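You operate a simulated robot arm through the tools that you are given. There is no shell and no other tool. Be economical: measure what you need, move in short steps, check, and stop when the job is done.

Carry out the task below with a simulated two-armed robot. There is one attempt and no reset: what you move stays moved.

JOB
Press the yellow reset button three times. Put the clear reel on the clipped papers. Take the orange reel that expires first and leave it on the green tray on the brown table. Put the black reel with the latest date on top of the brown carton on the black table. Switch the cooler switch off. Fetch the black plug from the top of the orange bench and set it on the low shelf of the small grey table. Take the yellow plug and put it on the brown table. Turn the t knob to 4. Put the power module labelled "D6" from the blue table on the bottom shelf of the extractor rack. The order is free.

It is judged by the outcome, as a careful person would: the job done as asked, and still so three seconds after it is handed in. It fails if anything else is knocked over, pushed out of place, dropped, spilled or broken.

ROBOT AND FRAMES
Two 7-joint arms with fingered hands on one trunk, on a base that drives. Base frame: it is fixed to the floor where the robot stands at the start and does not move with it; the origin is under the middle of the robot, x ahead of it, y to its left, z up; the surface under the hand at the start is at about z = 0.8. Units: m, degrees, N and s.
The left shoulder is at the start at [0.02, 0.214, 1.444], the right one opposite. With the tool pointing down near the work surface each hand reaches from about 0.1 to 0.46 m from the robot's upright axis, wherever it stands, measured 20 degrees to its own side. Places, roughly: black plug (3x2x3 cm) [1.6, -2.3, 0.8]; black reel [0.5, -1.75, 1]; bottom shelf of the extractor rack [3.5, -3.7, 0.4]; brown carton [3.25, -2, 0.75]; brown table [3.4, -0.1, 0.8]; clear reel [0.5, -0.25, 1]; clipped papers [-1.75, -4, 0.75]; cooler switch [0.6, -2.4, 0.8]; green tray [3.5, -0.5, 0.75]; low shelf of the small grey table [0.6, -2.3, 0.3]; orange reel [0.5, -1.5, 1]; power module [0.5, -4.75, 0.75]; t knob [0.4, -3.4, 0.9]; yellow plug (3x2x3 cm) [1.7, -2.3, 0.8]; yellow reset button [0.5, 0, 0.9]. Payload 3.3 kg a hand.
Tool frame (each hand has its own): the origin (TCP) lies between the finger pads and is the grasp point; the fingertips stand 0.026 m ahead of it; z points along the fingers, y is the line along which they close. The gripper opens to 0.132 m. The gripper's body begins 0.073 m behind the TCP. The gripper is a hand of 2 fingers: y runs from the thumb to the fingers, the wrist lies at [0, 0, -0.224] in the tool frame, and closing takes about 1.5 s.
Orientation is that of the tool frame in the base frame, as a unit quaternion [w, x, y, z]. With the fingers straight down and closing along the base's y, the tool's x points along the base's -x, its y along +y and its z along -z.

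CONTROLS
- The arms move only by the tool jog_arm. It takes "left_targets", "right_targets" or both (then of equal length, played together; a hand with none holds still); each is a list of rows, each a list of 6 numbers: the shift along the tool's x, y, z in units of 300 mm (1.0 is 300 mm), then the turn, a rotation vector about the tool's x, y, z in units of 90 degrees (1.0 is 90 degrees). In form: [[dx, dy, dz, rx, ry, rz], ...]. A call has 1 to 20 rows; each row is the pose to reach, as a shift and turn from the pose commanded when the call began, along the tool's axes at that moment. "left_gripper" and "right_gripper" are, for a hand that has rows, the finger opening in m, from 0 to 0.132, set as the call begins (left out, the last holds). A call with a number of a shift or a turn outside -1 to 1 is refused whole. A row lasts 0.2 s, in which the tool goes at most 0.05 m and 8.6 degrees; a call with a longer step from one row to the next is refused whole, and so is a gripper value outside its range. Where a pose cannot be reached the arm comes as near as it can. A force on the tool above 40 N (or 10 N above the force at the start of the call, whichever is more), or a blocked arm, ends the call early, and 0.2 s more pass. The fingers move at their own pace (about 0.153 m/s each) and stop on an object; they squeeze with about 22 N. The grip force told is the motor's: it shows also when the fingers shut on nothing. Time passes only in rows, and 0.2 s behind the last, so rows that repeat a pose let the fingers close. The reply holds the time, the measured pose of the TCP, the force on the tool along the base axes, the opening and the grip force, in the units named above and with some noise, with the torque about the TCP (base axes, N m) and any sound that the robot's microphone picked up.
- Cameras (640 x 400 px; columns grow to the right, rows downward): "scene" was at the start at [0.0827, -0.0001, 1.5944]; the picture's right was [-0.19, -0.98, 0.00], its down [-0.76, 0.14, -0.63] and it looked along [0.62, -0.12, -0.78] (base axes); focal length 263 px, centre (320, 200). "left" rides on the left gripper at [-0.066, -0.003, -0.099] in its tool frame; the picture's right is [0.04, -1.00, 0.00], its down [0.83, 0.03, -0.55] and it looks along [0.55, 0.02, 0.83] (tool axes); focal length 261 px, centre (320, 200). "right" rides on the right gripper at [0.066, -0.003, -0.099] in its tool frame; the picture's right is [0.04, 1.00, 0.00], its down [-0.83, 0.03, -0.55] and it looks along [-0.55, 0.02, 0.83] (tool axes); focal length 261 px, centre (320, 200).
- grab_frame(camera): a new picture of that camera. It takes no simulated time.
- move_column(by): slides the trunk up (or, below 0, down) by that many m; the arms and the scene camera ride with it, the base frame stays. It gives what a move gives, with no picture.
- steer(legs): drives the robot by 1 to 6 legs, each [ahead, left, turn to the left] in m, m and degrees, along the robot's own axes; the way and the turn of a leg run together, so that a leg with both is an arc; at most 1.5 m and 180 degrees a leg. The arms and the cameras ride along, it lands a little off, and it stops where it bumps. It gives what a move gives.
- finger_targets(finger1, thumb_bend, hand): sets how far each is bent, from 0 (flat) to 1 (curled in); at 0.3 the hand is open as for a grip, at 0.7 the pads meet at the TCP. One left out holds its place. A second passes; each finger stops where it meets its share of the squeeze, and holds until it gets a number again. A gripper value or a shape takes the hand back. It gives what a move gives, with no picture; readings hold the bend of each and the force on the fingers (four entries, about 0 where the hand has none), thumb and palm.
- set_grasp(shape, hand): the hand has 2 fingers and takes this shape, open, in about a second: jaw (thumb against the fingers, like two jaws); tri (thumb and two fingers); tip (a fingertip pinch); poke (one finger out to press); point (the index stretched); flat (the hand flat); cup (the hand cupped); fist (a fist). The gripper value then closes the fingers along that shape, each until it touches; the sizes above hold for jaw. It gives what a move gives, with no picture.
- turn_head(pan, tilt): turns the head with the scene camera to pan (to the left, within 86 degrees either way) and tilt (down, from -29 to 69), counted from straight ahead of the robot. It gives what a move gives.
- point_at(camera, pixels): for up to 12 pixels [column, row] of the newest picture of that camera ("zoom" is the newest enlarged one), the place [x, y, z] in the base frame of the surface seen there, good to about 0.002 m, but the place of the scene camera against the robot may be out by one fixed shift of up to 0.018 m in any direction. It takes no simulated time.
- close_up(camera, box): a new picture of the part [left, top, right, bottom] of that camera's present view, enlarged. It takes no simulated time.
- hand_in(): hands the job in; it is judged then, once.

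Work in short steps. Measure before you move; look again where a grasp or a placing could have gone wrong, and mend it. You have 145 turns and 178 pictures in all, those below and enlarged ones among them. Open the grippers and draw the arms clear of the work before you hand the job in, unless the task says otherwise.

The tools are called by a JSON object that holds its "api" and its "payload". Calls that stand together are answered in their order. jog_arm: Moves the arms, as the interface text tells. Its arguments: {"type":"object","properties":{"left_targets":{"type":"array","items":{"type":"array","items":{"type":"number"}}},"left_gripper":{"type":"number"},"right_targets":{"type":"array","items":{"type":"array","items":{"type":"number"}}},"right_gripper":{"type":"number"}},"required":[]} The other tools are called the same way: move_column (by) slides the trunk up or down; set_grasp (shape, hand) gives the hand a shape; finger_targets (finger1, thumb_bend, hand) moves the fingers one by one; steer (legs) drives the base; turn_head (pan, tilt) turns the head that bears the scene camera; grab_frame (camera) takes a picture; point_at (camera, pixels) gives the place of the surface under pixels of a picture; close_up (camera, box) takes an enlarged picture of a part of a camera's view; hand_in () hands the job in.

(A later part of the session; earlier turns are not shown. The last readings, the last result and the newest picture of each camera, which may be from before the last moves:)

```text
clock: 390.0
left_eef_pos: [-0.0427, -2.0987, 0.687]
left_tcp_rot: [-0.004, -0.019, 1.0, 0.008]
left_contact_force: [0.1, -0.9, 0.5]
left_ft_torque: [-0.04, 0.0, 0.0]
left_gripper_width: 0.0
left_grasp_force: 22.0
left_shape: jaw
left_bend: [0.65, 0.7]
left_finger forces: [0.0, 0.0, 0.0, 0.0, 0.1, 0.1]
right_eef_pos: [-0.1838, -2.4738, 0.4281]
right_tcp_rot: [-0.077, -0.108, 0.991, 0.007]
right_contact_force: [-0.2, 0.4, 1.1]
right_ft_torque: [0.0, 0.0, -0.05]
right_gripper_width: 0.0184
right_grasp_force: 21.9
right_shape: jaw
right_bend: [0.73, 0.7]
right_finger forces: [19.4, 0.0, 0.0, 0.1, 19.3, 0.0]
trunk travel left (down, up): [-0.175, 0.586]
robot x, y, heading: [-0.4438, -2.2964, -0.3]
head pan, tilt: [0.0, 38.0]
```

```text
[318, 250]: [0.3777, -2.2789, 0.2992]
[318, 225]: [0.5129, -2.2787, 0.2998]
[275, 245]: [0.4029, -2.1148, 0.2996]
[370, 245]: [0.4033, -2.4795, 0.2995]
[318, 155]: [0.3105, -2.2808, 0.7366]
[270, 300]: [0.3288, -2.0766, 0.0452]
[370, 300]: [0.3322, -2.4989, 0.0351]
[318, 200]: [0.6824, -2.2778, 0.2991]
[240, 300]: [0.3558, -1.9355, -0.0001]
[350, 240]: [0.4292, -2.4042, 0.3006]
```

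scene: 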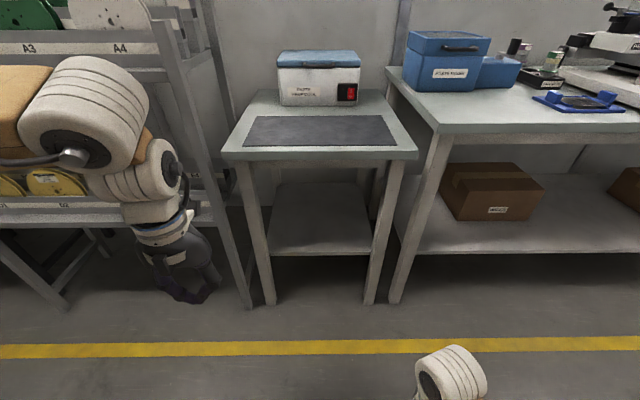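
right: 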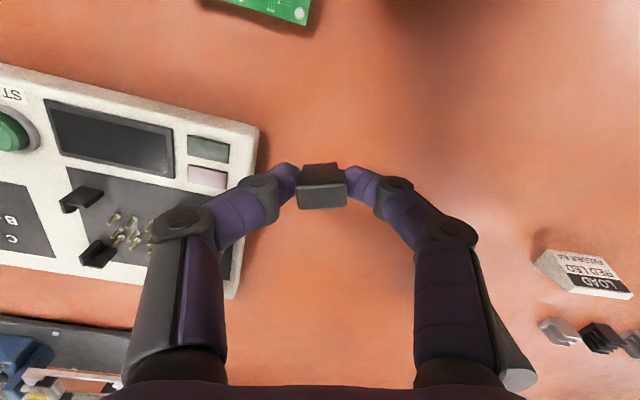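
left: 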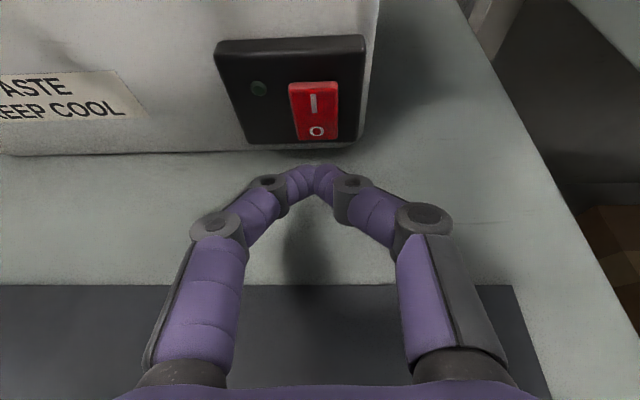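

Shelf z=0.30, front x≈0.37, y∈[-2.49,-2.10]. I pitch the right hand 30° forward, move it ahead, and draw the left hand back.

{"api": "jog_arm", "payload": {"right_targets": [[-0.072, 0.018, -0.009, 0, -0.072, 0], [-0.143, 0.037, -0.019, 0, -0.143, 0], [-0.215, 0.055, -0.028, 0, -0.215, 0], [-0.287, 0.073, -0.037, 0, -0.287, 0], [-0.358, 0.092, -0.047, 0, -0.358, 0], [-0.43, 0.11, -0.056, 0, -0.43, 0], [-0.43, 0.11, -0.056, 0, -0.43, 0]], "left_targets": [[0.1, 0, 0, 0, 0, 0], [0.2, 0, 0, 0, 0, 0], [0.3, 0, 0, 0, 0, 0], [0.4, 0, 0, 0, 0, 0], [0.5, 0, 0, 0, 0, 0], [0.6, 0, 0, 0, 0, 0], [0.6, 0, 0, 0, 0, 0]]}}

{"api": "steer", "payload": {"legs": [[0.28, 0, 0]]}}

{"api": "grab_frame", "payload": {"camera": "right"}}

```text
clock: 391.6
left_eef_pos: [-0.1821, -2.1252, 0.6942]
left_tcp_rot: [-0.006, -0.016, 1.0, 0.008]
left_contact_force: [-0.9, 0.3, 0.2]
left_ft_torque: [0.02, -0.04, 0.01]
left_gripper_width: 0.0001
left_grasp_force: 21.9
left_shape: jaw
left_bend: [0.65, 0.7]
left_finger forces: [0.1, 0.0, 0.0, 0.1, 0.0, 0.0]
left hand out of reach, approached as far as the arm can: row 5, 6, 7
right_eef_pos: [-0.0644, -2.414, 0.4266]
right_tcp_rot: [0.258, -0.099, 0.96, 0.042]
right_contact_force: [0.3, 0.3, -0.1]
right_ft_torque: [0.02, 0.03, -0.04]
right_gripper_width: 0.0183
right_grasp_force: 22.4
right_shape: jaw
right_bend: [0.73, 0.7]
right_finger forces: [19.5, 0.0, 0.1, 0.1, 19.4, 0.0]
trunk travel left (down, up): [-0.175, 0.586]
robot x, y, heading: [-0.4442, -2.2935, -0.4]
head pan, tilt: [0.0, 38.0]
```

```text
clock: 393.6
left_eef_pos: [0.1057, -2.1245, 0.6924]
left_tcp_rot: [-0.005, -0.016, 1.0, 0.007]
left_contact_force: [0.0, -0.1, -0.9]
left_ft_torque: [0.03, 0.0, 0.01]
left_gripper_width: 0.0002
left_grasp_force: 21.9
left_shape: jaw
left_bend: [0.65, 0.7]
left_finger forces: [0.0, 0.1, 0.0, 0.1, 0.0, 0.0]
right_eef_pos: [0.2225, -2.4142, 0.4256]
right_tcp_rot: [0.256, -0.1, 0.961, 0.041]
right_contact_force: [0.1, 0.3, 0.7]
right_ft_torque: [0.01, 0.0, 0.03]
right_gripper_width: 0.0184
right_grasp_force: 22.1
right_shape: jaw
right_bend: [0.73, 0.7]
right_finger forces: [19.4, 0.1, 0.0, 0.0, 19.4, 0.0]
trunk travel left (down, up): [-0.175, 0.586]
robot x, y, heading: [-0.1582, -2.2966, -0.2]
head pan, tilt: [0.0, 38.0]
```

```text
48 pictures are left
```

right: 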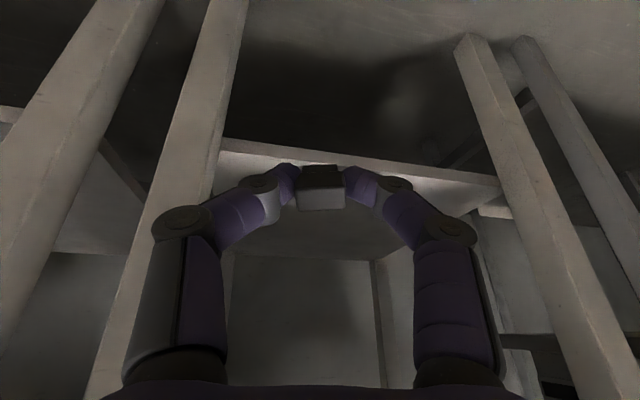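

I shift 5 cm left and 10 cm ahead, reach 13 cm forward over the shelf, and lower the plug to it.

{"api": "steer", "payload": {"legs": [[0, 0.05, 0], [0.1, 0, 0]]}}

{"api": "jog_arm", "payload": {"right_targets": [[-0.092, -0.023, 0.053, 0, 0, 0], [-0.184, -0.046, 0.105, 0, 0, 0], [-0.276, -0.069, 0.158, 0, 0, 0], [-0.368, -0.092, 0.21, 0, 0, 0], [-0.368, -0.092, 0.21, 0, 0, 0], [-0.31, -0.095, 0.31, 0, 0, 0], [-0.26, -0.098, 0.4, 0, 0, 0], [-0.26, -0.098, 0.4, 0, 0, 0]]}}

{"api": "grab_frame", "payload": {"camera": "right"}}

```text
clock: 395.3
left_eef_pos: [0.2073, -2.0746, 0.6925]
left_tcp_rot: [-0.006, -0.018, 1.0, 0.007]
left_contact_force: [-0.1, -0.9, 0.3]
left_ft_torque: [-0.01, -0.02, 0.0]
left_gripper_width: 0.0001
left_grasp_force: 21.6
left_shape: jaw
left_bend: [0.65, 0.7]
left_finger forces: [0.0, 0.0, 0.1, 0.1, 0.0, 0.1]
right_eef_pos: [0.3247, -2.3627, 0.4251]
right_tcp_rot: [0.256, -0.101, 0.96, 0.042]
right_contact_force: [-0.3, 0.3, -0.1]
right_ft_torque: [0.01, -0.03, -0.01]
right_gripper_width: 0.0184
right_grasp_force: 22.6
right_shape: jaw
right_bend: [0.73, 0.7]
right_finger forces: [19.3, 0.0, 0.0, 0.0, 19.5, 0.0]
trunk travel left (down, up): [-0.175, 0.586]
robot x, y, heading: [-0.0562, -2.2447, -0.2]
head pan, tilt: [0.0, 38.0]
```

```text
clock: 397.1
left_eef_pos: [0.2075, -2.0751, 0.6929]
left_tcp_rot: [-0.006, -0.017, 1.0, 0.007]
left_contact_force: [-0.2, -0.6, -0.1]
left_ft_torque: [0.01, 0.04, 0.02]
left_gripper_width: 0.0
left_grasp_force: 21.4
left_shape: jaw
left_bend: [0.65, 0.7]
left_finger forces: [0.0, 0.0, 0.1, 0.0, 0.0, 0.0]
right_eef_pos: [0.4594, -2.3626, 0.359]
right_tcp_rot: [0.256, -0.101, 0.96, 0.042]
right_contact_force: [0.0, -0.3, -0.6]
right_ft_torque: [-0.01, 0.01, 0.02]
right_gripper_width: 0.0183
right_grasp_force: 22.6
right_shape: jaw
right_bend: [0.73, 0.7]
right_finger forces: [19.3, 0.0, 0.0, 0.0, 19.5, 0.0]
trunk travel left (down, up): [-0.175, 0.586]
robot x, y, heading: [-0.0572, -2.2479, 0.3]
head pan, tilt: [0.0, 38.0]
```

```text
47 pictures are left
```

right: 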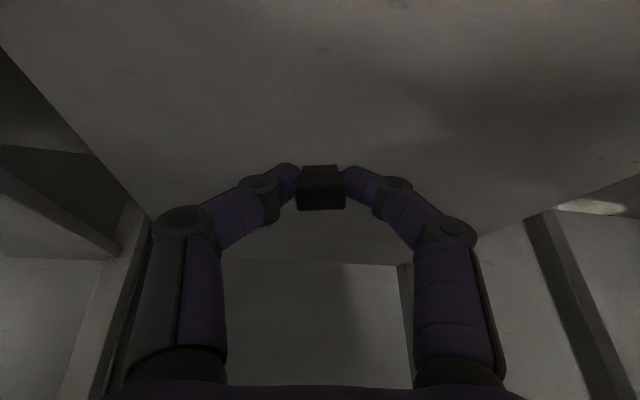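

Over the shelf at z=0.359. Lower 2.6 cm, release, and withdraw.

{"api": "jog_arm", "payload": {"right_targets": [[0.017, -0.001, 0.029, 0, 0, 0], [0.03, -0.002, 0.052, 0, 0, 0], [0.043, -0.003, 0.075, 0, 0, 0], [0.046, -0.003, 0.08, 0, 0, 0]]}}

{"api": "jog_arm", "payload": {"right_targets": [[0, 0, 0, 0, 0, 0], [0, 0, 0, 0, 0, 0], [0, 0, -0.05, 0, 0, 0], [0, 0, -0.15, 0, 0, 0], [0, 0, -0.3, 0, 0, 0], [0.1, 0, -0.38, 0, 0, 0], [0.1, 0, -0.38, 0, 0, 0]], "right_gripper": 0.045}}

{"api": "grab_frame", "payload": {"camera": "right"}}

{"api": "steer", "payload": {"legs": [[-0.4, 0, 0]]}}

{"api": "grab_frame", "payload": {"camera": "scene"}}

```text
clock: 398.1
left_eef_pos: [0.2071, -2.0752, 0.6921]
left_tcp_rot: [-0.005, -0.017, 1.0, 0.007]
left_contact_force: [-0.1, -0.7, -0.3]
left_ft_torque: [0.0, -0.02, 0.0]
left_gripper_width: 0.0
left_grasp_force: 22.2
left_shape: jaw
left_bend: [0.65, 0.7]
left_finger forces: [0.0, 0.1, 0.0, 0.1, 0.0, 0.1]
right_eef_pos: [0.4556, -2.3631, 0.3323]
right_tcp_rot: [0.255, -0.101, 0.961, 0.041]
right_contact_force: [0.4, -0.7, -0.2]
right_ft_torque: [-0.02, 0.02, 0.01]
right_gripper_width: 0.0182
right_grasp_force: 21.9
right_shape: jaw
right_bend: [0.73, 0.7]
right_finger forces: [19.4, 0.0, 0.0, 0.0, 19.4, 0.0]
trunk travel left (down, up): [-0.175, 0.586]
robot x, y, heading: [-0.0539, -2.2487, -0.1]
head pan, tilt: [0.0, 38.0]
```

```text
clock: 399.7
left_eef_pos: [0.2081, -2.075, 0.6909]
left_tcp_rot: [-0.006, -0.018, 1.0, 0.007]
left_contact_force: [-0.1, -0.1, -0.9]
left_ft_torque: [0.02, -0.02, 0.0]
left_gripper_width: 0.0
left_grasp_force: 21.6
left_shape: jaw
left_bend: [0.65, 0.7]
left_finger forces: [0.0, 0.0, 0.0, 0.0, 0.0, 0.1]
right_eef_pos: [0.3775, -2.3849, 0.4144]
right_tcp_rot: [0.256, -0.1, 0.961, 0.041]
right_contact_force: [-0.2, -0.5, 0.5]
right_ft_torque: [0.02, -0.02, 0.01]
right_gripper_width: 0.0444
right_grasp_force: 0.1
right_shape: jaw
right_bend: [0.74, 0.7]
right_finger forces: [0.0, 0.0, 0.0, 0.0, 0.1, 0.0]
trunk travel left (down, up): [-0.175, 0.586]
robot x, y, heading: [-0.0593, -2.2476, 0.0]
head pan, tilt: [0.0, 38.0]
```

```text
46 pictures are left
```

right: 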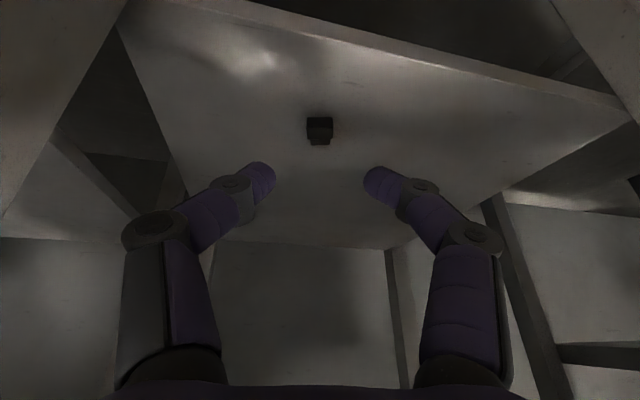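

```text
clock: 402.1
left_eef_pos: [-0.1884, -2.0726, 0.6924]
left_tcp_rot: [-0.007, -0.024, 1.0, 0.007]
left_contact_force: [0.0, -0.1, -0.2]
left_ft_torque: [0.0, -0.01, 0.0]
left_gripper_width: 0.0
left_grasp_force: 22.3
left_shape: jaw
left_bend: [0.65, 0.7]
left_finger forces: [0.0, 0.1, 0.0, 0.0, 0.1, 0.1]
right_eef_pos: [-0.0147, -2.3796, 0.4161]
right_tcp_rot: [0.255, -0.107, 0.96, 0.044]
right_contact_force: [-0.1, 0.3, -0.1]
right_ft_torque: [0.01, -0.03, 0.0]
right_gripper_width: 0.0447
right_grasp_force: 0.0
right_shape: jaw
right_bend: [0.74, 0.7]
right_finger forces: [0.0, 0.0, 0.0, 0.1, 0.1, 0.1]
trunk travel left (down, up): [-0.175, 0.586]
robot x, y, heading: [-0.4509, -2.2483, 0.8]
head pan, tilt: [0.0, 38.0]
```

```text
45 pictures are left
```

scene: 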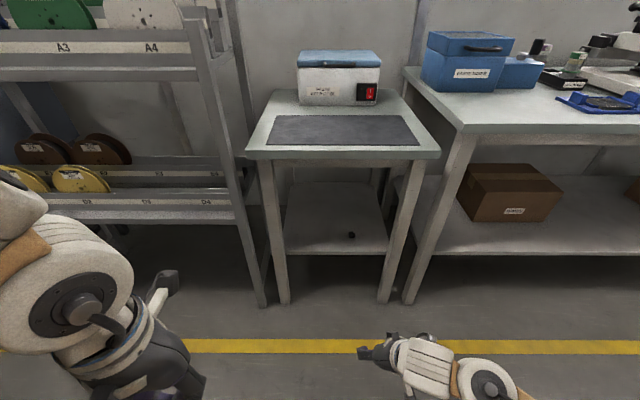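

Black plug is on the low shelf and the cooler light is off. Next the reels: raise the trunk and turn both hands to close along x.

{"api": "move_column", "payload": {"by": 0.4}}

{"api": "jog_arm", "payload": {"right_targets": [[0, 0, 0, 0, 0.085, 0], [0, 0, 0, 0, 0.17, 0], [0, 0, 0, 0, 0.255, 0], [0, 0, 0, 0, 0.335, 0], [0, 0, 0, 0, 0.335, 0]]}}

{"api": "jog_arm", "payload": {"right_targets": [[0, 0, -0.02, 0, 0, 0.09], [0, 0, -0.04, 0, 0, 0.18], [0, 0, -0.06, 0, 0, 0.27], [0, 0, -0.08, 0, 0, 0.36], [0, 0, -0.1, 0, 0, 0.45], [0, 0, -0.12, 0, 0, 0.54], [0, 0, -0.14, 0, 0, 0.63], [0, 0, -0.16, 0, 0, 0.72], [0, 0, -0.18, 0, 0, 0.81], [0, 0, -0.2, 0, 0, 0.9], [0, 0, -0.2, 0, 0, 0.99], [0, 0, -0.2, 0, 0, 0.99]], "left_targets": [[-0.04, 0, 0, 0, 0, -0.09], [-0.08, 0, 0, 0, 0, -0.18], [-0.12, 0, 0, 0, 0, -0.27], [-0.16, 0, 0, 0, 0, -0.36], [-0.2, 0, 0, 0, 0, -0.45], [-0.24, 0, 0, 0, 0, -0.54], [-0.28, 0, 0, 0, 0, -0.63], [-0.32, 0, 0, 0, 0, -0.72], [-0.36, 0, 0, 0, 0, -0.81], [-0.4, 0, 0, 0, 0, -0.9], [-0.4, 0, 0, 0, 0, -0.98], [-0.4, 0, 0, 0, 0, -0.98]], "left_gripper": 0.05}}

{"api": "move_column", "payload": {"by": 0.18}}

{"api": "steer", "payload": {"legs": [[0, 0.5, -0.8]]}}

{"api": "turn_head", "payload": {"pan": 0, "tilt": 30}}

{"api": "grab_frame", "payload": {"camera": "scene"}}

```text
clock: 406.0
left_eef_pos: [-0.1893, -2.0737, 1.0927]
left_tcp_rot: [-0.007, -0.025, 1.0, 0.007]
left_contact_force: [0.7, 0.1, -0.4]
left_ft_torque: [-0.01, 0.0, 0.0]
left_gripper_width: 0.0001
left_grasp_force: 22.0
left_shape: jaw
left_bend: [0.65, 0.7]
left_finger forces: [0.0, 0.0, 0.1, 0.0, 0.0, 0.0]
right_eef_pos: [-0.0149, -2.3803, 0.8152]
right_tcp_rot: [0.256, -0.108, 0.96, 0.044]
right_contact_force: [-0.1, 0.3, -1.5]
right_ft_torque: [-0.05, 0.03, 0.0]
right_gripper_width: 0.0449
right_grasp_force: 0.0
right_shape: jaw
right_bend: [0.74, 0.7]
right_finger forces: [0.0, 0.1, 0.0, 0.0, 0.1, 0.1]
trunk travel left (down, up): [-0.575, 0.186]
robot x, y, heading: [-0.451, -2.247, 0.5]
head pan, tilt: [0.0, 38.0]
```

```text
clock: 407.2
left_eef_pos: [-0.1889, -2.0737, 1.0929]
left_tcp_rot: [-0.007, -0.025, 1.0, 0.007]
left_contact_force: [-0.5, 0.4, -0.6]
left_ft_torque: [0.02, 0.03, 0.01]
left_gripper_width: 0.0
left_grasp_force: 21.9
left_shape: jaw
left_bend: [0.65, 0.7]
left_finger forces: [0.0, 0.0, 0.0, 0.1, 0.0, 0.0]
right_eef_pos: [-0.015, -2.3814, 0.8153]
right_tcp_rot: [-0.002, -0.114, 0.993, 0.015]
right_contact_force: [-0.1, -1.0, -0.2]
right_ft_torque: [0.02, 0.01, -0.01]
right_gripper_width: 0.0445
right_grasp_force: 0.1
right_shape: jaw
right_bend: [0.74, 0.7]
right_finger forces: [0.0, 0.0, 0.1, 0.0, 0.1, 0.0]
trunk travel left (down, up): [-0.575, 0.186]
robot x, y, heading: [-0.4485, -2.248, 0.6]
head pan, tilt: [0.0, 38.0]
```

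```text
clock: 409.8
left_eef_pos: [-0.0683, -2.0675, 1.0925]
left_tcp_rot: [-0.001, 0.714, -0.7, -0.009]
left_contact_force: [-0.2, 0.0, -0.4]
left_ft_torque: [-0.02, 0.01, 0.01]
left_gripper_width: 0.0496
left_grasp_force: 0.0
left_shape: jaw
left_bend: [0.74, 0.7]
left_finger forces: [0.1, 0.1, 0.0, 0.0, 0.0, 0.1]
right_eef_pos: [-0.011, -2.3872, 0.8773]
right_tcp_rot: [-0.005, 0.618, 0.786, 0.009]
right_contact_force: [-0.7, -0.7, 0.8]
right_ft_torque: [-0.02, -0.01, 0.03]
right_gripper_width: 0.0448
right_grasp_force: 0.1
right_shape: jaw
right_bend: [0.74, 0.7]
right_finger forces: [0.0, 0.0, 0.1, 0.0, 0.1, 0.0]
trunk travel left (down, up): [-0.575, 0.186]
robot x, y, heading: [-0.4471, -2.2506, 0.7]
head pan, tilt: [0.0, 38.0]
```

```text
clock: 411.8
left_eef_pos: [-0.0691, -2.0688, 1.2704]
left_tcp_rot: [0.0, 0.713, -0.701, -0.01]
left_contact_force: [0.0, -0.7, 0.0]
left_ft_torque: [-0.01, 0.02, -0.03]
left_gripper_width: 0.0493
left_grasp_force: 0.0
left_shape: jaw
left_bend: [0.74, 0.7]
left_finger forces: [0.0, 0.1, 0.0, 0.1, 0.1, 0.0]
right_eef_pos: [-0.0158, -2.382, 1.0554]
right_tcp_rot: [-0.013, 0.614, 0.789, 0.008]
right_contact_force: [0.3, -0.6, 0.1]
right_ft_torque: [0.0, 0.01, -0.05]
right_gripper_width: 0.0445
right_grasp_force: 0.1
right_shape: jaw
right_bend: [0.74, 0.7]
right_finger forces: [0.0, 0.0, 0.1, 0.0, 0.0, 0.0]
trunk travel left (down, up): [-0.755, 0.006]
robot x, y, heading: [-0.4445, -2.25, 0.5]
head pan, tilt: [0.0, 38.0]
```

```text
clock: 414.6
left_eef_pos: [-0.0734, -1.5846, 1.27]
left_tcp_rot: [-0.001, 0.711, -0.703, -0.009]
left_contact_force: [-0.2, -0.1, 0.1]
left_ft_torque: [-0.02, 0.01, -0.01]
left_gripper_width: 0.0496
left_grasp_force: 0.1
left_shape: jaw
left_bend: [0.74, 0.7]
left_finger forces: [0.1, 0.0, 0.0, 0.0, 0.0, 0.0]
right_eef_pos: [-0.0196, -1.8982, 1.0552]
right_tcp_rot: [-0.013, 0.616, 0.787, 0.008]
right_contact_force: [-0.8, 1.0, 0.1]
right_ft_torque: [-0.01, 0.02, 0.02]
right_gripper_width: 0.0446
right_grasp_force: 0.1
right_shape: jaw
right_bend: [0.74, 0.7]
right_finger forces: [0.0, 0.1, 0.0, 0.0, 0.0, 0.0]
trunk travel left (down, up): [-0.755, 0.006]
robot x, y, heading: [-0.455, -1.7643, 0.7]
head pan, tilt: [0.0, 38.0]
```

```text
clock: 415.3
left_eef_pos: [-0.074, -1.5846, 1.2696]
left_tcp_rot: [-0.001, 0.711, -0.703, -0.009]
left_contact_force: [0.5, 1.0, 0.2]
left_ft_torque: [0.02, -0.02, 0.02]
left_gripper_width: 0.0497
left_grasp_force: 0.0
left_shape: jaw
left_bend: [0.74, 0.7]
left_finger forces: [0.1, 0.0, 0.0, 0.0, 0.0, 0.1]
right_eef_pos: [-0.0199, -1.9003, 1.0561]
right_tcp_rot: [-0.013, 0.616, 0.787, 0.01]
right_contact_force: [0.9, 0.2, 0.7]
right_ft_torque: [0.0, 0.0, -0.02]
right_gripper_width: 0.0446
right_grasp_force: 0.1
right_shape: jaw
right_bend: [0.74, 0.7]
right_finger forces: [0.1, 0.0, 0.0, 0.0, 0.1, 0.1]
trunk travel left (down, up): [-0.755, 0.006]
robot x, y, heading: [-0.4536, -1.7682, 0.8]
head pan, tilt: [0.0, 30.0]
```

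```text
44 pictures are left
```

scene: 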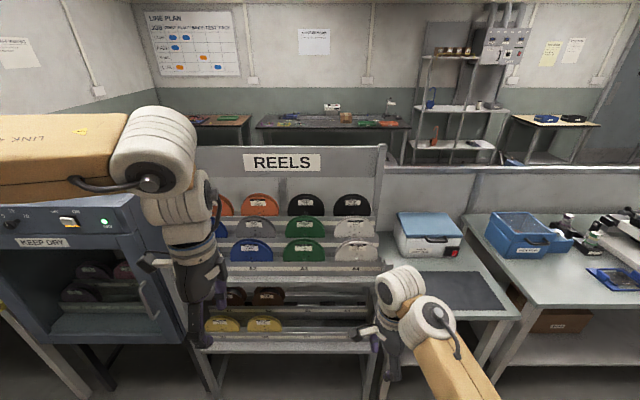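

I zoom on the top tier and measure the C4 black reel.

{"api": "close_up", "payload": {"camera": "scene", "box": [210, 170, 400, 290]}}

{"api": "point_at", "payload": {"camera": "zoom", "pixels": [[475, 80], [475, 90], [475, 115], [475, 140], [420, 125], [535, 125], [475, 155], [310, 115], [475, 185], [165, 90], [165, 120], [475, 75]]}}

```text
3.33 times, centred on (305, 230) of scene
```

zoom: 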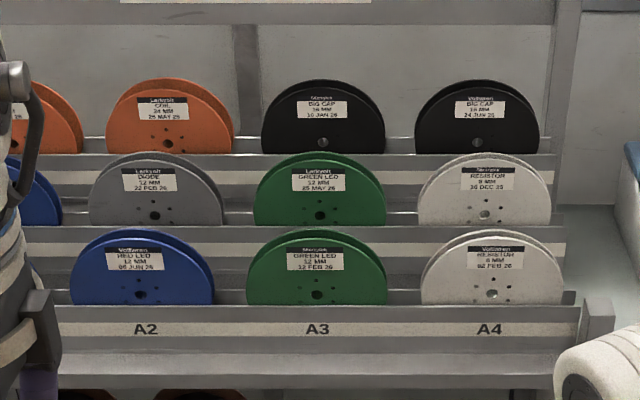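

```text
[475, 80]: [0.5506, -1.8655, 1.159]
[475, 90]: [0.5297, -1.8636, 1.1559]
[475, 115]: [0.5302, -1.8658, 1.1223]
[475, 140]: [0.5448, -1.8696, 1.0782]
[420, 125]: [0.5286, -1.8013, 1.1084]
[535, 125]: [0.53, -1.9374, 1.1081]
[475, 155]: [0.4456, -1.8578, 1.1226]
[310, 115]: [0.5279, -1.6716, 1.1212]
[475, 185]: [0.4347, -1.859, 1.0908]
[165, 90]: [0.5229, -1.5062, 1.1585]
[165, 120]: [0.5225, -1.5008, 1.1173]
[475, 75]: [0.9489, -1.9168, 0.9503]
```

I measure the back panel behind the top tier and the orange C1 reel's position.

{"api": "point_at", "payload": {"camera": "zoom", "pixels": [[475, 45], [475, 65], [400, 60], [330, 60], [475, 20], [200, 60], [40, 95], [30, 110], [60, 90], [20, 85]]}}

```text
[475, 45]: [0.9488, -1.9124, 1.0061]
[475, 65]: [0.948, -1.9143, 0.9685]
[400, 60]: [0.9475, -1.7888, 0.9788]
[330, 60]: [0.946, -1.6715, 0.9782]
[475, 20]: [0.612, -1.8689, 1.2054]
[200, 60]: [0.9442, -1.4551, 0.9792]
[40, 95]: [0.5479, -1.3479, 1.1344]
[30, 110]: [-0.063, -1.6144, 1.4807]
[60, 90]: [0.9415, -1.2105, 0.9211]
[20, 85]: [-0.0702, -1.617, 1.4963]
```

The REELS board is at x=0.612 above z≈1.2, so I'll lean the hand back 10°. I orient the right hand, raise it, and drive in above the rack.

{"api": "jog_arm", "payload": {"right_targets": [[0, 0, -0.11, -0.018, 0, 0.026], [0, 0, -0.22, -0.037, 0, 0.052], [0, 0, -0.33, -0.055, 0, 0.078], [0, 0, -0.44, -0.073, 0, 0.103], [0, 0, -0.55, -0.092, 0, 0.13], [0, 0, -0.66, -0.11, 0, 0.155], [0, 0, -0.66, -0.11, 0, 0.155]], "right_gripper": 0.055}}

{"api": "steer", "payload": {"legs": [[0.5, 0.02, -0.8]]}}

{"api": "grab_frame", "payload": {"camera": "right"}}

```text
clock: 416.9
left_eef_pos: [-0.0736, -1.5844, 1.2696]
left_tcp_rot: [-0.001, 0.712, -0.703, -0.01]
left_contact_force: [-0.2, -0.4, 0.2]
left_ft_torque: [0.0, 0.01, -0.01]
left_gripper_width: 0.0496
left_grasp_force: 0.0
left_shape: jaw
left_bend: [0.74, 0.7]
left_finger forces: [0.0, 0.0, 0.1, 0.1, 0.1, 0.0]
right_eef_pos: [0.0206, -1.8777, 1.1794]
right_tcp_rot: [0.041, 0.707, 0.702, 0.075]
right_contact_force: [-0.7, -0.4, -0.4]
right_ft_torque: [-0.02, 0.02, 0.0]
right_gripper_width: 0.0547
right_grasp_force: 0.0
right_shape: jaw
right_bend: [0.73, 0.7]
right_finger forces: [0.1, 0.0, 0.0, 0.0, 0.0, 0.0]
right hand out of reach, approached as far as the arm can: row 3, 4, 5, 6, 7
trunk travel left (down, up): [-0.755, 0.006]
robot x, y, heading: [-0.4501, -1.7648, 0.5]
head pan, tilt: [0.0, 30.0]
```

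```text
clock: 419.9
left_eef_pos: [0.4351, -1.5639, 1.2713]
left_tcp_rot: [-0.001, 0.708, -0.706, -0.009]
left_contact_force: [-0.6, 0.8, 0.1]
left_ft_torque: [0.02, 0.03, 0.01]
left_gripper_width: 0.0496
left_grasp_force: 0.1
left_shape: jaw
left_bend: [0.74, 0.7]
left_finger forces: [0.0, 0.0, 0.0, 0.1, 0.0, 0.0]
right_eef_pos: [0.5285, -1.8595, 1.1785]
right_tcp_rot: [0.041, 0.709, 0.7, 0.074]
right_contact_force: [0.7, 0.4, 0.6]
right_ft_torque: [0.0, 0.01, -0.01]
right_gripper_width: 0.0546
right_grasp_force: 0.0
right_shape: jaw
right_bend: [0.73, 0.7]
right_finger forces: [0.0, 0.0, 0.0, 0.1, 0.0, 0.1]
trunk travel left (down, up): [-0.755, 0.006]
robot x, y, heading: [0.0523, -1.7421, 0.0]
head pan, tilt: [0.0, 30.0]
```

```text
42 pictures are left
```

right: 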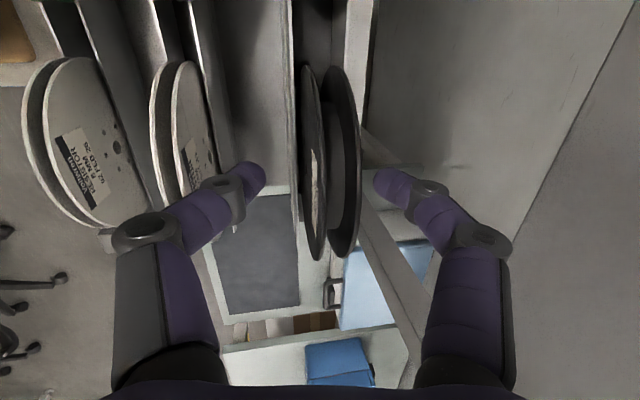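

The black reel is straddled by the fingers already (rims at columns 312 and 345). I measure its rims.

{"api": "point_at", "payload": {"camera": "right", "pixels": [[310, 160], [345, 160], [305, 75], [333, 75], [318, 255], [345, 250], [322, 160], [292, 150], [372, 130]]}}

```text
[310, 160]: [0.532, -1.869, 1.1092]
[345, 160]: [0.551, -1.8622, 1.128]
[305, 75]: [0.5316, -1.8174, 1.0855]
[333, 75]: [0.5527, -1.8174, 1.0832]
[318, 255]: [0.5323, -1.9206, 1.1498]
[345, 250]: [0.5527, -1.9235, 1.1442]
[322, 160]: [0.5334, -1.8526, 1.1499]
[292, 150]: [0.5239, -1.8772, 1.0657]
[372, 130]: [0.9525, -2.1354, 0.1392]
```

Reel spans x 0.531–0.555, centre y≈-1.88. I centre on it, descend 4 cm, close, and check the grip.

{"api": "jog_arm", "payload": {"right_targets": [[-0.037, 0.02, 0.03, 0, 0, 0], [-0.074, 0.027, 0.08, 0, 0, 0], [-0.074, 0.027, 0.138, 0, 0, 0], [-0.074, 0.027, 0.138, 0, 0, 0]]}}

{"api": "jog_arm", "payload": {"right_targets": [[0, 0, 0, 0, 0, 0], [0, 0, 0, 0, 0, 0], [0, 0, 0, 0, 0, 0], [0, 0, 0, 0, 0, 0], [0, 0, 0, 0, 0, 0], [0, 0, 0, 0, 0, 0]], "right_gripper": 0}}

{"api": "grab_frame", "payload": {"camera": "right"}}

```text
clock: 420.9
left_eef_pos: [0.4352, -1.5657, 1.2702]
left_tcp_rot: [-0.001, 0.709, -0.705, -0.009]
left_contact_force: [-0.3, 0.2, -0.2]
left_ft_torque: [-0.01, 0.01, 0.0]
left_gripper_width: 0.0496
left_grasp_force: 0.0
left_shape: jaw
left_bend: [0.74, 0.7]
left_finger forces: [0.0, 0.1, 0.1, 0.1, 0.0, 0.1]
right_eef_pos: [0.5414, -1.8795, 1.1373]
right_tcp_rot: [0.041, 0.709, 0.7, 0.075]
right_contact_force: [0.1, 0.4, 0.4]
right_ft_torque: [-0.01, -0.03, -0.02]
right_gripper_width: 0.0549
right_grasp_force: 0.1
right_shape: jaw
right_bend: [0.73, 0.7]
right_finger forces: [0.0, 0.1, 0.0, 0.0, 0.1, 0.0]
trunk travel left (down, up): [-0.755, 0.006]
robot x, y, heading: [0.0501, -1.7424, -0.1]
head pan, tilt: [0.0, 30.0]
```

```text
clock: 422.3
left_eef_pos: [0.4342, -1.5668, 1.2706]
left_tcp_rot: [-0.001, 0.708, -0.706, -0.009]
left_contact_force: [-1.0, -0.1, 0.1]
left_ft_torque: [0.01, -0.03, -0.01]
left_gripper_width: 0.0496
left_grasp_force: 0.0
left_shape: jaw
left_bend: [0.74, 0.7]
left_finger forces: [0.1, 0.0, 0.0, 0.0, 0.1, 0.1]
right_eef_pos: [0.5415, -1.8789, 1.139]
right_tcp_rot: [0.041, 0.709, 0.7, 0.075]
right_contact_force: [-0.1, -0.2, -0.5]
right_ft_torque: [0.0, 0.0, -0.02]
right_gripper_width: 0.0174
right_grasp_force: 21.7
right_shape: jaw
right_bend: [0.72, 0.7]
right_finger forces: [19.6, 0.0, 0.1, 0.0, 19.6, 0.1]
trunk travel left (down, up): [-0.755, 0.006]
robot x, y, heading: [0.0533, -1.7419, -0.0]
head pan, tilt: [0.0, 30.0]
```

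```text
41 pictures are left
```

right: 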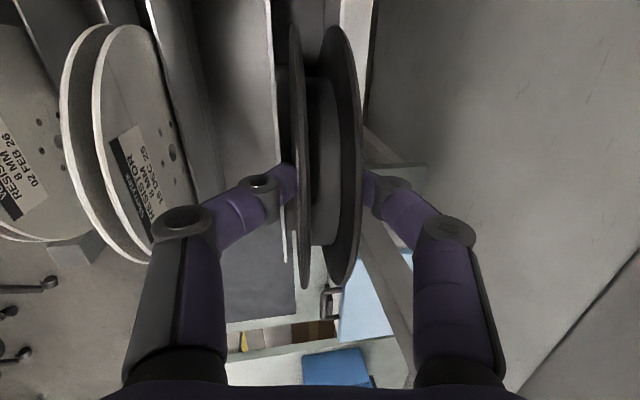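

Black reel gripped. I lift 4.5 cm, then lean the hand back a further 35° while rising, to bring the reel's lower edge above the front tiers.

{"api": "jog_arm", "payload": {"right_targets": [[0.003, 0.011, -0.066, 0, 0, 0], [0.007, 0.024, -0.1485, 0, 0, 0], [0.007, 0.024, -0.1485, 0, 0, 0]]}}

{"api": "jog_arm", "payload": {"right_targets": [[0.001, -0.01, -0.033, -0.078, 0, 0], [0.002, -0.025, -0.066, -0.156, 0, 0], [0.004, -0.04, -0.1, -0.234, 0, 0], [0.005, -0.056, -0.132, -0.312, 0, 0], [0.006, -0.074, -0.165, -0.39, 0, 0], [0.006, -0.074, -0.165, -0.39, 0, 0]]}}

{"api": "grab_frame", "payload": {"camera": "scene"}}

{"api": "grab_frame", "payload": {"camera": "right"}}

```text
clock: 423.1
left_eef_pos: [0.4356, -1.5649, 1.2711]
left_tcp_rot: [0.0, 0.708, -0.706, -0.01]
left_contact_force: [-0.1, 0.2, -0.2]
left_ft_torque: [0.0, 0.03, 0.0]
left_gripper_width: 0.0495
left_grasp_force: 0.0
left_shape: jaw
left_bend: [0.74, 0.7]
left_finger forces: [0.0, 0.1, 0.0, 0.1, 0.0, 0.0]
right_eef_pos: [0.5416, -1.8783, 1.1825]
right_tcp_rot: [0.04, 0.71, 0.699, 0.074]
right_contact_force: [0.5, -1.1, -1.2]
right_ft_torque: [0.04, 0.03, 0.02]
right_gripper_width: 0.0176
right_grasp_force: 21.2
right_shape: jaw
right_bend: [0.72, 0.7]
right_finger forces: [19.7, 0.0, 0.1, 0.1, 19.7, 0.0]
trunk travel left (down, up): [-0.755, 0.006]
robot x, y, heading: [0.0544, -1.7454, 0.2]
head pan, tilt: [0.0, 30.0]
```

```text
clock: 424.5
left_eef_pos: [0.436, -1.5642, 1.27]
left_tcp_rot: [0.0, 0.708, -0.706, -0.01]
left_contact_force: [0.5, -0.2, 0.6]
left_ft_torque: [0.0, -0.03, 0.01]
left_gripper_width: 0.0494
left_grasp_force: 0.1
left_shape: jaw
left_bend: [0.74, 0.7]
left_finger forces: [0.0, 0.0, 0.1, 0.1, 0.1, 0.1]
right_eef_pos: [0.5138, -1.8774, 1.2301]
right_tcp_rot: [0.253, 0.664, 0.645, 0.283]
right_contact_force: [-0.3, 0.8, -0.9]
right_ft_torque: [-0.01, 0.03, 0.0]
right_gripper_width: 0.0174
right_grasp_force: 22.0
right_shape: jaw
right_bend: [0.72, 0.7]
right_finger forces: [19.8, 0.0, 0.0, 0.1, 20.5, 0.1]
trunk travel left (down, up): [-0.755, 0.006]
robot x, y, heading: [0.0538, -1.7413, -0.0]
head pan, tilt: [0.0, 30.0]
```

```text
40 pictures are left
```

scene: 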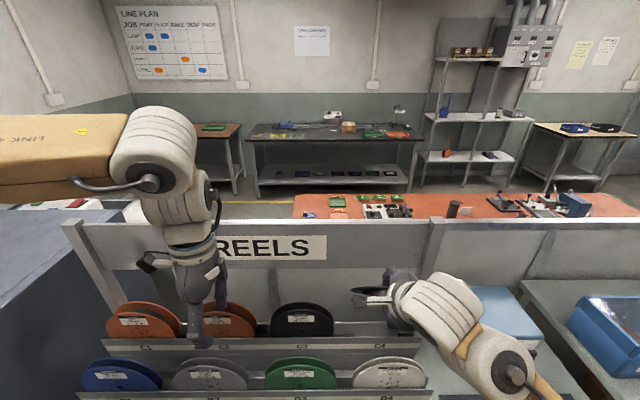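

```text
39 pictures are left
```

right: 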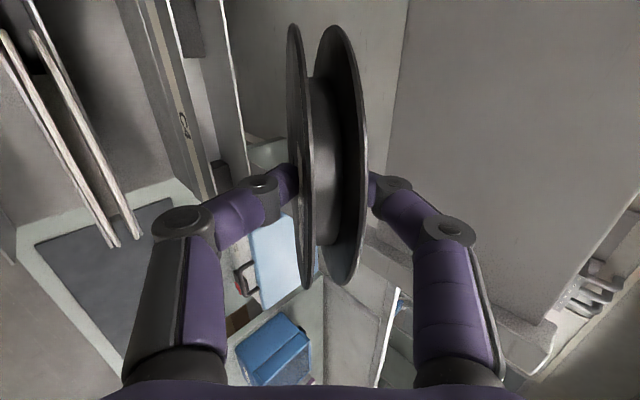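

The black reel is free. I draw the right hand back 10 cm, lean the left hand similarly, and move the base 0.27 m left (backing out first) to reach orange C1.

{"api": "jog_arm", "payload": {"right_targets": [[0, -0.063, -0.093, 0, 0, 0], [0, -0.127, -0.187, 0, 0, 0], [0, -0.19, -0.28, 0, 0, 0], [0, -0.19, -0.28, 0, 0, 0]], "left_targets": [[0, 0, 0, 0.037, 0, 0], [0, 0, 0, 0.073, 0, 0], [0, 0, 0, 0.11, 0, 0], [0, 0, 0, 0.11, 0, 0]], "left_gripper": 0.055}}

{"api": "steer", "payload": {"legs": [[-0.3, 0, 0], [0, 0.26, 0], [0.28, 0, 0]]}}

{"api": "grab_frame", "payload": {"camera": "left"}}

```text
clock: 425.5
left_eef_pos: [0.4357, -1.5654, 1.2706]
left_tcp_rot: [-0.061, 0.706, -0.704, 0.051]
left_contact_force: [0.6, 0.8, -0.6]
left_ft_torque: [-0.01, 0.01, -0.03]
left_gripper_width: 0.0547
left_grasp_force: 0.0
left_shape: jaw
left_bend: [0.73, 0.7]
left_finger forces: [0.1, 0.0, 0.0, 0.0, 0.1, 0.1]
right_eef_pos: [0.4219, -1.8795, 1.246]
right_tcp_rot: [0.253, 0.664, 0.644, 0.283]
right_contact_force: [0.0, 0.1, 0.0]
right_ft_torque: [0.01, 0.09, 0.02]
right_gripper_width: 0.0173
right_grasp_force: 22.4
right_shape: jaw
right_bend: [0.72, 0.7]
right_finger forces: [19.7, 0.0, 0.0, 0.1, 20.3, 0.0]
right hand out of reach, approached as far as the arm can: row 3, 4
trunk travel left (down, up): [-0.755, 0.006]
robot x, y, heading: [0.0549, -1.7401, 0.1]
head pan, tilt: [0.0, 30.0]
```

```text
clock: 430.6
left_eef_pos: [0.4217, -1.3108, 1.2696]
left_tcp_rot: [0.061, -0.703, 0.706, -0.052]
left_contact_force: [-0.4, 0.1, 1.4]
left_ft_torque: [0.0, 0.03, -0.02]
left_gripper_width: 0.0543
left_grasp_force: 0.1
left_shape: jaw
left_bend: [0.73, 0.7]
left_finger forces: [0.0, 0.0, 0.0, 0.1, 0.1, 0.1]
right_eef_pos: [0.4062, -1.6247, 1.246]
right_tcp_rot: [0.253, 0.666, 0.643, 0.281]
right_contact_force: [0.2, -0.5, -1.3]
right_ft_torque: [0.03, 0.05, -0.02]
right_gripper_width: 0.0175
right_grasp_force: 21.9
right_shape: jaw
right_bend: [0.72, 0.7]
right_finger forces: [19.7, 0.0, 0.0, 0.0, 20.4, 0.0]
trunk travel left (down, up): [-0.755, 0.006]
robot x, y, heading: [0.0415, -1.4859, -0.1]
head pan, tilt: [0.0, 30.0]
```

```text
38 pictures are left
```

left: 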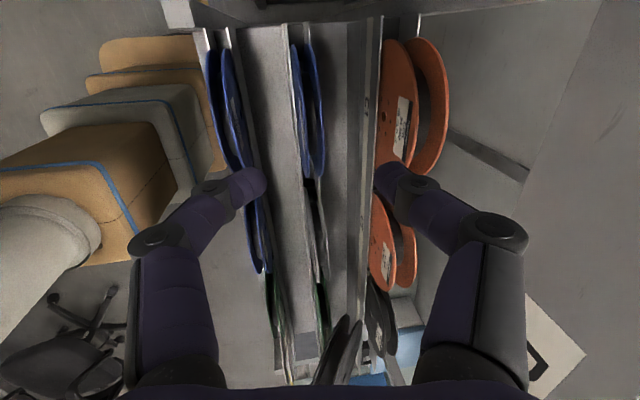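

C1 is at (400,110) upper, C2 lower at (390,245). Measure C1's rims and verify its label.

{"api": "point_at", "payload": {"camera": "left", "pixels": [[395, 50], [430, 50], [405, 150], [440, 150], [384, 100], [440, 100], [415, 170], [395, 200], [448, 100]]}}

{"api": "close_up", "payload": {"camera": "left", "box": [360, 30, 460, 300]}}

```text
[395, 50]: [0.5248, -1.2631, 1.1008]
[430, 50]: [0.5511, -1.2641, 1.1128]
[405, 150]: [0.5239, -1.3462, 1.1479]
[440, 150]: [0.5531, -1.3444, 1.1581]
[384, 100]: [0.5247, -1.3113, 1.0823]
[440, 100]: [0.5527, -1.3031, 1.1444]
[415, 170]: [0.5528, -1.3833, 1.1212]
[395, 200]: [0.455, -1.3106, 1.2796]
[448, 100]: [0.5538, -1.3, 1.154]
```

```text
1.48 times, centred on (410, 165) of left
```

zoom: 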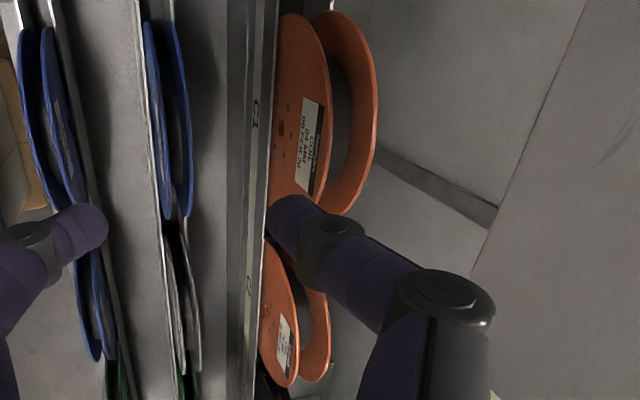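

C1 spans x 0.524–0.554, centre y≈-1.326, top≈1.165. I move over it, descend, close and check.

{"api": "jog_arm", "payload": {"left_targets": [[0.013, -0.12, 0.03, 0, 0, 0], [0.027, -0.24, 0.1, 0, 0, 0], [0.053, -0.352, 0.2, 0, 0, 0], [0.053, -0.352, 0.274, 0, 0, 0], [0.054, -0.335, 0.38, 0, 0, 0], [0.056, -0.317, 0.487, 0, 0, 0], [0.056, -0.317, 0.487, 0, 0, 0]], "left_gripper": 0.06}}

{"api": "grab_frame", "payload": {"camera": "left"}}

```text
clock: 432.2
left_eef_pos: [0.5365, -1.3253, 1.1422]
left_tcp_rot: [0.062, -0.704, 0.706, -0.051]
left_contact_force: [-1.6, 0.0, -0.5]
left_ft_torque: [0.02, 0.02, -0.01]
left_gripper_width: 0.0598
left_grasp_force: 0.0
left_shape: jaw
left_bend: [0.73, 0.7]
left_finger forces: [0.0, 0.0, 0.0, 0.0, 0.0, 0.0]
right_eef_pos: [0.4053, -1.6253, 1.2456]
right_tcp_rot: [0.254, 0.666, 0.643, 0.281]
right_contact_force: [-0.5, 0.7, -1.1]
right_ft_torque: [-0.01, 0.04, 0.04]
right_gripper_width: 0.0175
right_grasp_force: 21.4
right_shape: jaw
right_bend: [0.72, 0.7]
right_finger forces: [19.6, 0.0, 0.0, 0.0, 20.4, 0.1]
trunk travel left (down, up): [-0.755, 0.006]
robot x, y, heading: [0.0358, -1.4857, -0.3]
head pan, tilt: [0.0, 30.0]
```

```text
36 pictures are left
```

left: 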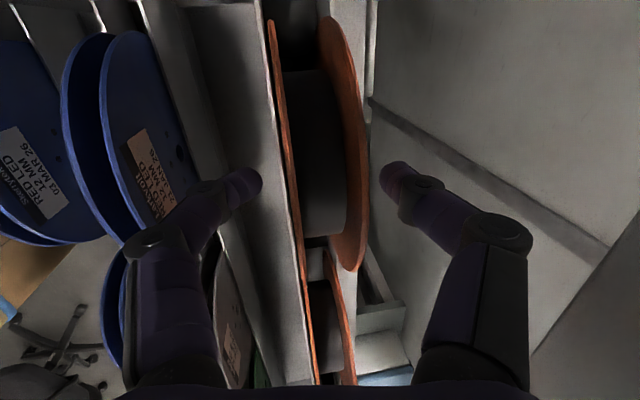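

Fingers straddle C1. Close, lift 4.5 cm, and lean back 35° while rising, as before.

{"api": "jog_arm", "payload": {"left_targets": [[0, 0, 0, 0, 0, 0], [0, 0, 0, 0, 0, 0], [0, 0, 0, 0, 0, 0], [0, 0, 0, 0, 0, 0], [0, 0, 0, 0, 0, 0], [-0.001, -0.011, -0.066, 0, 0, 0], [-0.002, -0.024, -0.148, 0, 0, 0], [-0.002, -0.024, -0.148, 0, 0, 0]], "left_gripper": 0}}

{"api": "jog_arm", "payload": {"left_targets": [[0, 0.01, -0.033, 0.078, 0, 0], [0, 0.025, -0.066, 0.156, 0, 0], [0, 0.04, -0.1, 0.234, 0, 0], [0, 0.056, -0.132, 0.312, 0, 0], [0, 0.075, -0.164, 0.39, 0, 0], [0, 0.075, -0.164, 0.39, 0, 0]]}}

{"api": "grab_frame", "payload": {"camera": "left"}}

```text
clock: 434.0
left_eef_pos: [0.5386, -1.3247, 1.1876]
left_tcp_rot: [0.062, -0.704, 0.706, -0.052]
left_contact_force: [-0.1, 0.6, -1.4]
left_ft_torque: [-0.03, 0.06, -0.06]
left_gripper_width: 0.0258
left_grasp_force: 21.9
left_shape: jaw
left_bend: [0.73, 0.7]
left_finger forces: [20.1, 0.1, 0.0, 0.0, 19.5, 0.0]
right_eef_pos: [0.4061, -1.6247, 1.2455]
right_tcp_rot: [0.254, 0.666, 0.643, 0.282]
right_contact_force: [-0.2, -0.3, -2.0]
right_ft_torque: [0.01, 0.03, 0.0]
right_gripper_width: 0.0177
right_grasp_force: 22.1
right_shape: jaw
right_bend: [0.72, 0.7]
right_finger forces: [19.7, 0.0, 0.1, 0.0, 20.5, 0.0]
trunk travel left (down, up): [-0.755, 0.006]
robot x, y, heading: [0.0388, -1.4875, -0.4]
head pan, tilt: [0.0, 30.0]
```

```text
clock: 435.4
left_eef_pos: [0.5081, -1.3249, 1.2312]
left_tcp_rot: [0.271, -0.652, 0.657, -0.264]
left_contact_force: [0.3, 0.1, -1.4]
left_ft_torque: [-0.02, 0.07, 0.0]
left_gripper_width: 0.0258
left_grasp_force: 21.7
left_shape: jaw
left_bend: [0.74, 0.7]
left_finger forces: [20.7, 0.0, 0.0, 0.0, 19.8, 0.1]
right_eef_pos: [0.4064, -1.6232, 1.2461]
right_tcp_rot: [0.253, 0.666, 0.643, 0.281]
right_contact_force: [0.6, -0.7, -2.7]
right_ft_torque: [-0.03, 0.05, 0.0]
right_gripper_width: 0.0176
right_grasp_force: 22.3
right_shape: jaw
right_bend: [0.72, 0.7]
right_finger forces: [19.7, 0.1, 0.0, 0.0, 20.4, 0.0]
trunk travel left (down, up): [-0.755, 0.006]
robot x, y, heading: [0.0363, -1.4865, -0.4]
head pan, tilt: [0.0, 30.0]
```

```text
35 pictures are left
```

left: 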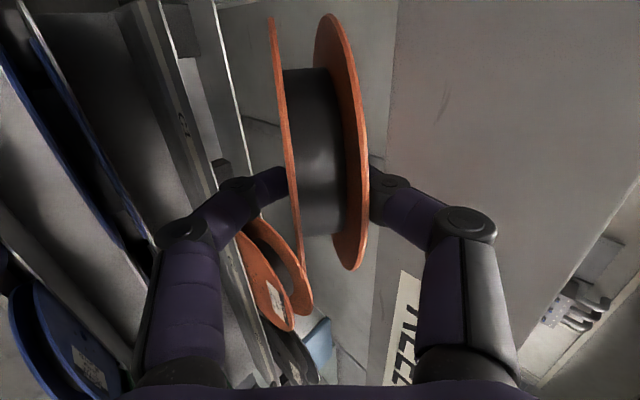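

Both reels are held. I back out and drive around to the other aisle again.

{"api": "steer", "payload": {"legs": [[-0.35, 0, 0.4], [0, -1.25, 0], [0, -1.25, 0.8], [0, -1.25, 0], [0, -1.15, 0.8]]}}

```text
clock: 460.8
left_eef_pos: [0.2802, -6.174, 1.2316]
left_tcp_rot: [-0.28, 0.675, -0.634, 0.252]
left_contact_force: [0.0, 0.3, -1.5]
left_ft_torque: [-0.04, 0.08, 0.0]
left_gripper_width: 0.0258
left_grasp_force: 22.1
left_shape: jaw
left_bend: [0.72, 0.71]
left_finger forces: [20.9, 0.0, 0.0, 0.1, 19.7, 0.0]
right_eef_pos: [0.1974, -6.479, 1.246]
right_tcp_rot: [0.244, 0.643, 0.665, 0.29]
right_contact_force: [-0.8, -0.7, -1.3]
right_ft_torque: [-0.01, 0.03, 0.02]
right_gripper_width: 0.0176
right_grasp_force: 22.5
right_shape: jaw
right_bend: [0.72, 0.7]
right_finger forces: [19.6, 0.0, 0.0, 0.0, 20.5, 0.0]
trunk travel left (down, up): [-0.755, 0.006]
robot x, y, heading: [-0.1791, -6.3658, 3.8]
head pan, tilt: [0.0, 30.0]
```

Continue ahead to x≈2.4 and up the far aisle.

{"api": "steer", "payload": {"legs": [[0.02, 0, -3.8], [1.3, 0, 0], [1.25, 0, 0], [0, 1.45, -0.8], [0, 1.45, -0.8], [0, 1.45, -0.8]]}}

{"api": "turn_head", "payload": {"pan": 0, "tilt": 35}}

{"api": "grab_frame", "payload": {"camera": "scene"}}

```text
clock: 494.4
left_eef_pos: [2.9003, -1.7808, 1.2328]
left_tcp_rot: [0.268, -0.642, 0.667, -0.266]
left_contact_force: [0.2, -0.2, -2.0]
left_ft_torque: [-0.04, 0.08, 0.0]
left_gripper_width: 0.0255
left_grasp_force: 21.4
left_shape: jaw
left_bend: [0.72, 0.71]
left_finger forces: [20.7, 0.0, 0.0, 0.0, 19.8, 0.0]
right_eef_pos: [2.79, -2.0773, 1.2457]
right_tcp_rot: [0.257, 0.675, 0.634, 0.278]
right_contact_force: [-0.6, -0.1, -1.7]
right_ft_torque: [0.04, 0.0, 0.01]
right_gripper_width: 0.0176
right_grasp_force: 22.1
right_shape: jaw
right_bend: [0.72, 0.7]
right_finger forces: [19.5, 0.1, 0.0, 0.0, 20.4, 0.0]
trunk travel left (down, up): [-0.755, 0.006]
robot x, y, heading: [2.4202, -1.9298, -1.8]
head pan, tilt: [0.0, 30.0]
```

```text
clock: 495.1
left_eef_pos: [2.9012, -1.7811, 1.2316]
left_tcp_rot: [0.268, -0.643, 0.666, -0.266]
left_contact_force: [-0.2, 0.6, -0.7]
left_ft_torque: [0.01, 0.05, -0.01]
left_gripper_width: 0.0254
left_grasp_force: 21.4
left_shape: jaw
left_bend: [0.72, 0.71]
left_finger forces: [20.7, 0.0, 0.0, 0.0, 19.7, 0.0]
right_eef_pos: [2.7887, -2.0762, 1.2465]
right_tcp_rot: [0.258, 0.675, 0.633, 0.278]
right_contact_force: [0.2, 0.2, -1.8]
right_ft_torque: [-0.01, 0.04, 0.01]
right_gripper_width: 0.0173
right_grasp_force: 22.2
right_shape: jaw
right_bend: [0.72, 0.7]
right_finger forces: [19.7, 0.1, 0.1, 0.0, 20.3, 0.0]
trunk travel left (down, up): [-0.755, 0.006]
robot x, y, heading: [2.4254, -1.9224, -1.7]
head pan, tilt: [0.0, 35.0]
```

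```text
34 pictures are left
```

scene: 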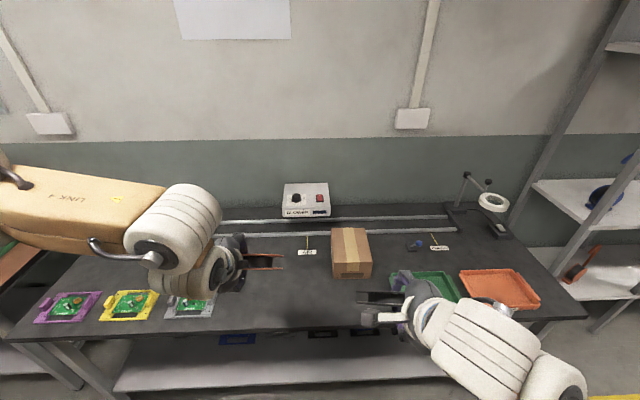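

Carton visible at (352,250). I measure its top corners, the table edge, and neighbours.

{"api": "point_at", "payload": {"camera": "scene", "pixels": [[333, 230], [366, 230], [334, 262], [371, 261], [350, 245], [352, 276], [310, 326], [300, 254], [435, 275], [418, 244], [330, 280], [350, 228]]}}

{"api": "close_up", "payload": {"camera": "scene", "box": [280, 210, 440, 310]}}

```text
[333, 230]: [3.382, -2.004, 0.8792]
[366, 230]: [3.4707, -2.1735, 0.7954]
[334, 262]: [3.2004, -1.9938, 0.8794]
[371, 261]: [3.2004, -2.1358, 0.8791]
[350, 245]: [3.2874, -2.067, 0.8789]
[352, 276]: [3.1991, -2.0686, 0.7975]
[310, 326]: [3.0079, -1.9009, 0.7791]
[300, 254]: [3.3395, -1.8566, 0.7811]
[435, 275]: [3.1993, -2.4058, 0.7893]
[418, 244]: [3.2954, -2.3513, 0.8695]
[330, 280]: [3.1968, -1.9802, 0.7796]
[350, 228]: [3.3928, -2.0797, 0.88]
```

```text
4.00 times, centred on (360, 260) of scene
```

zoom: 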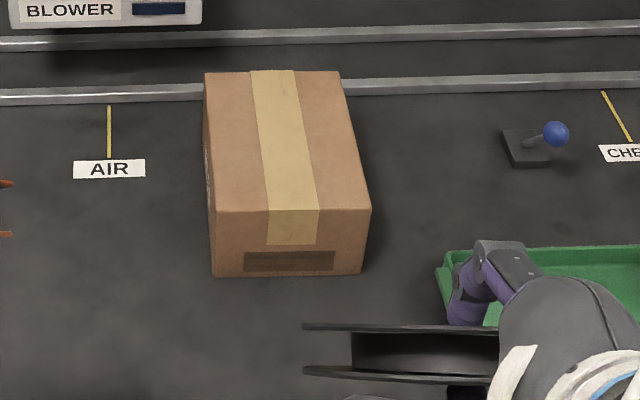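

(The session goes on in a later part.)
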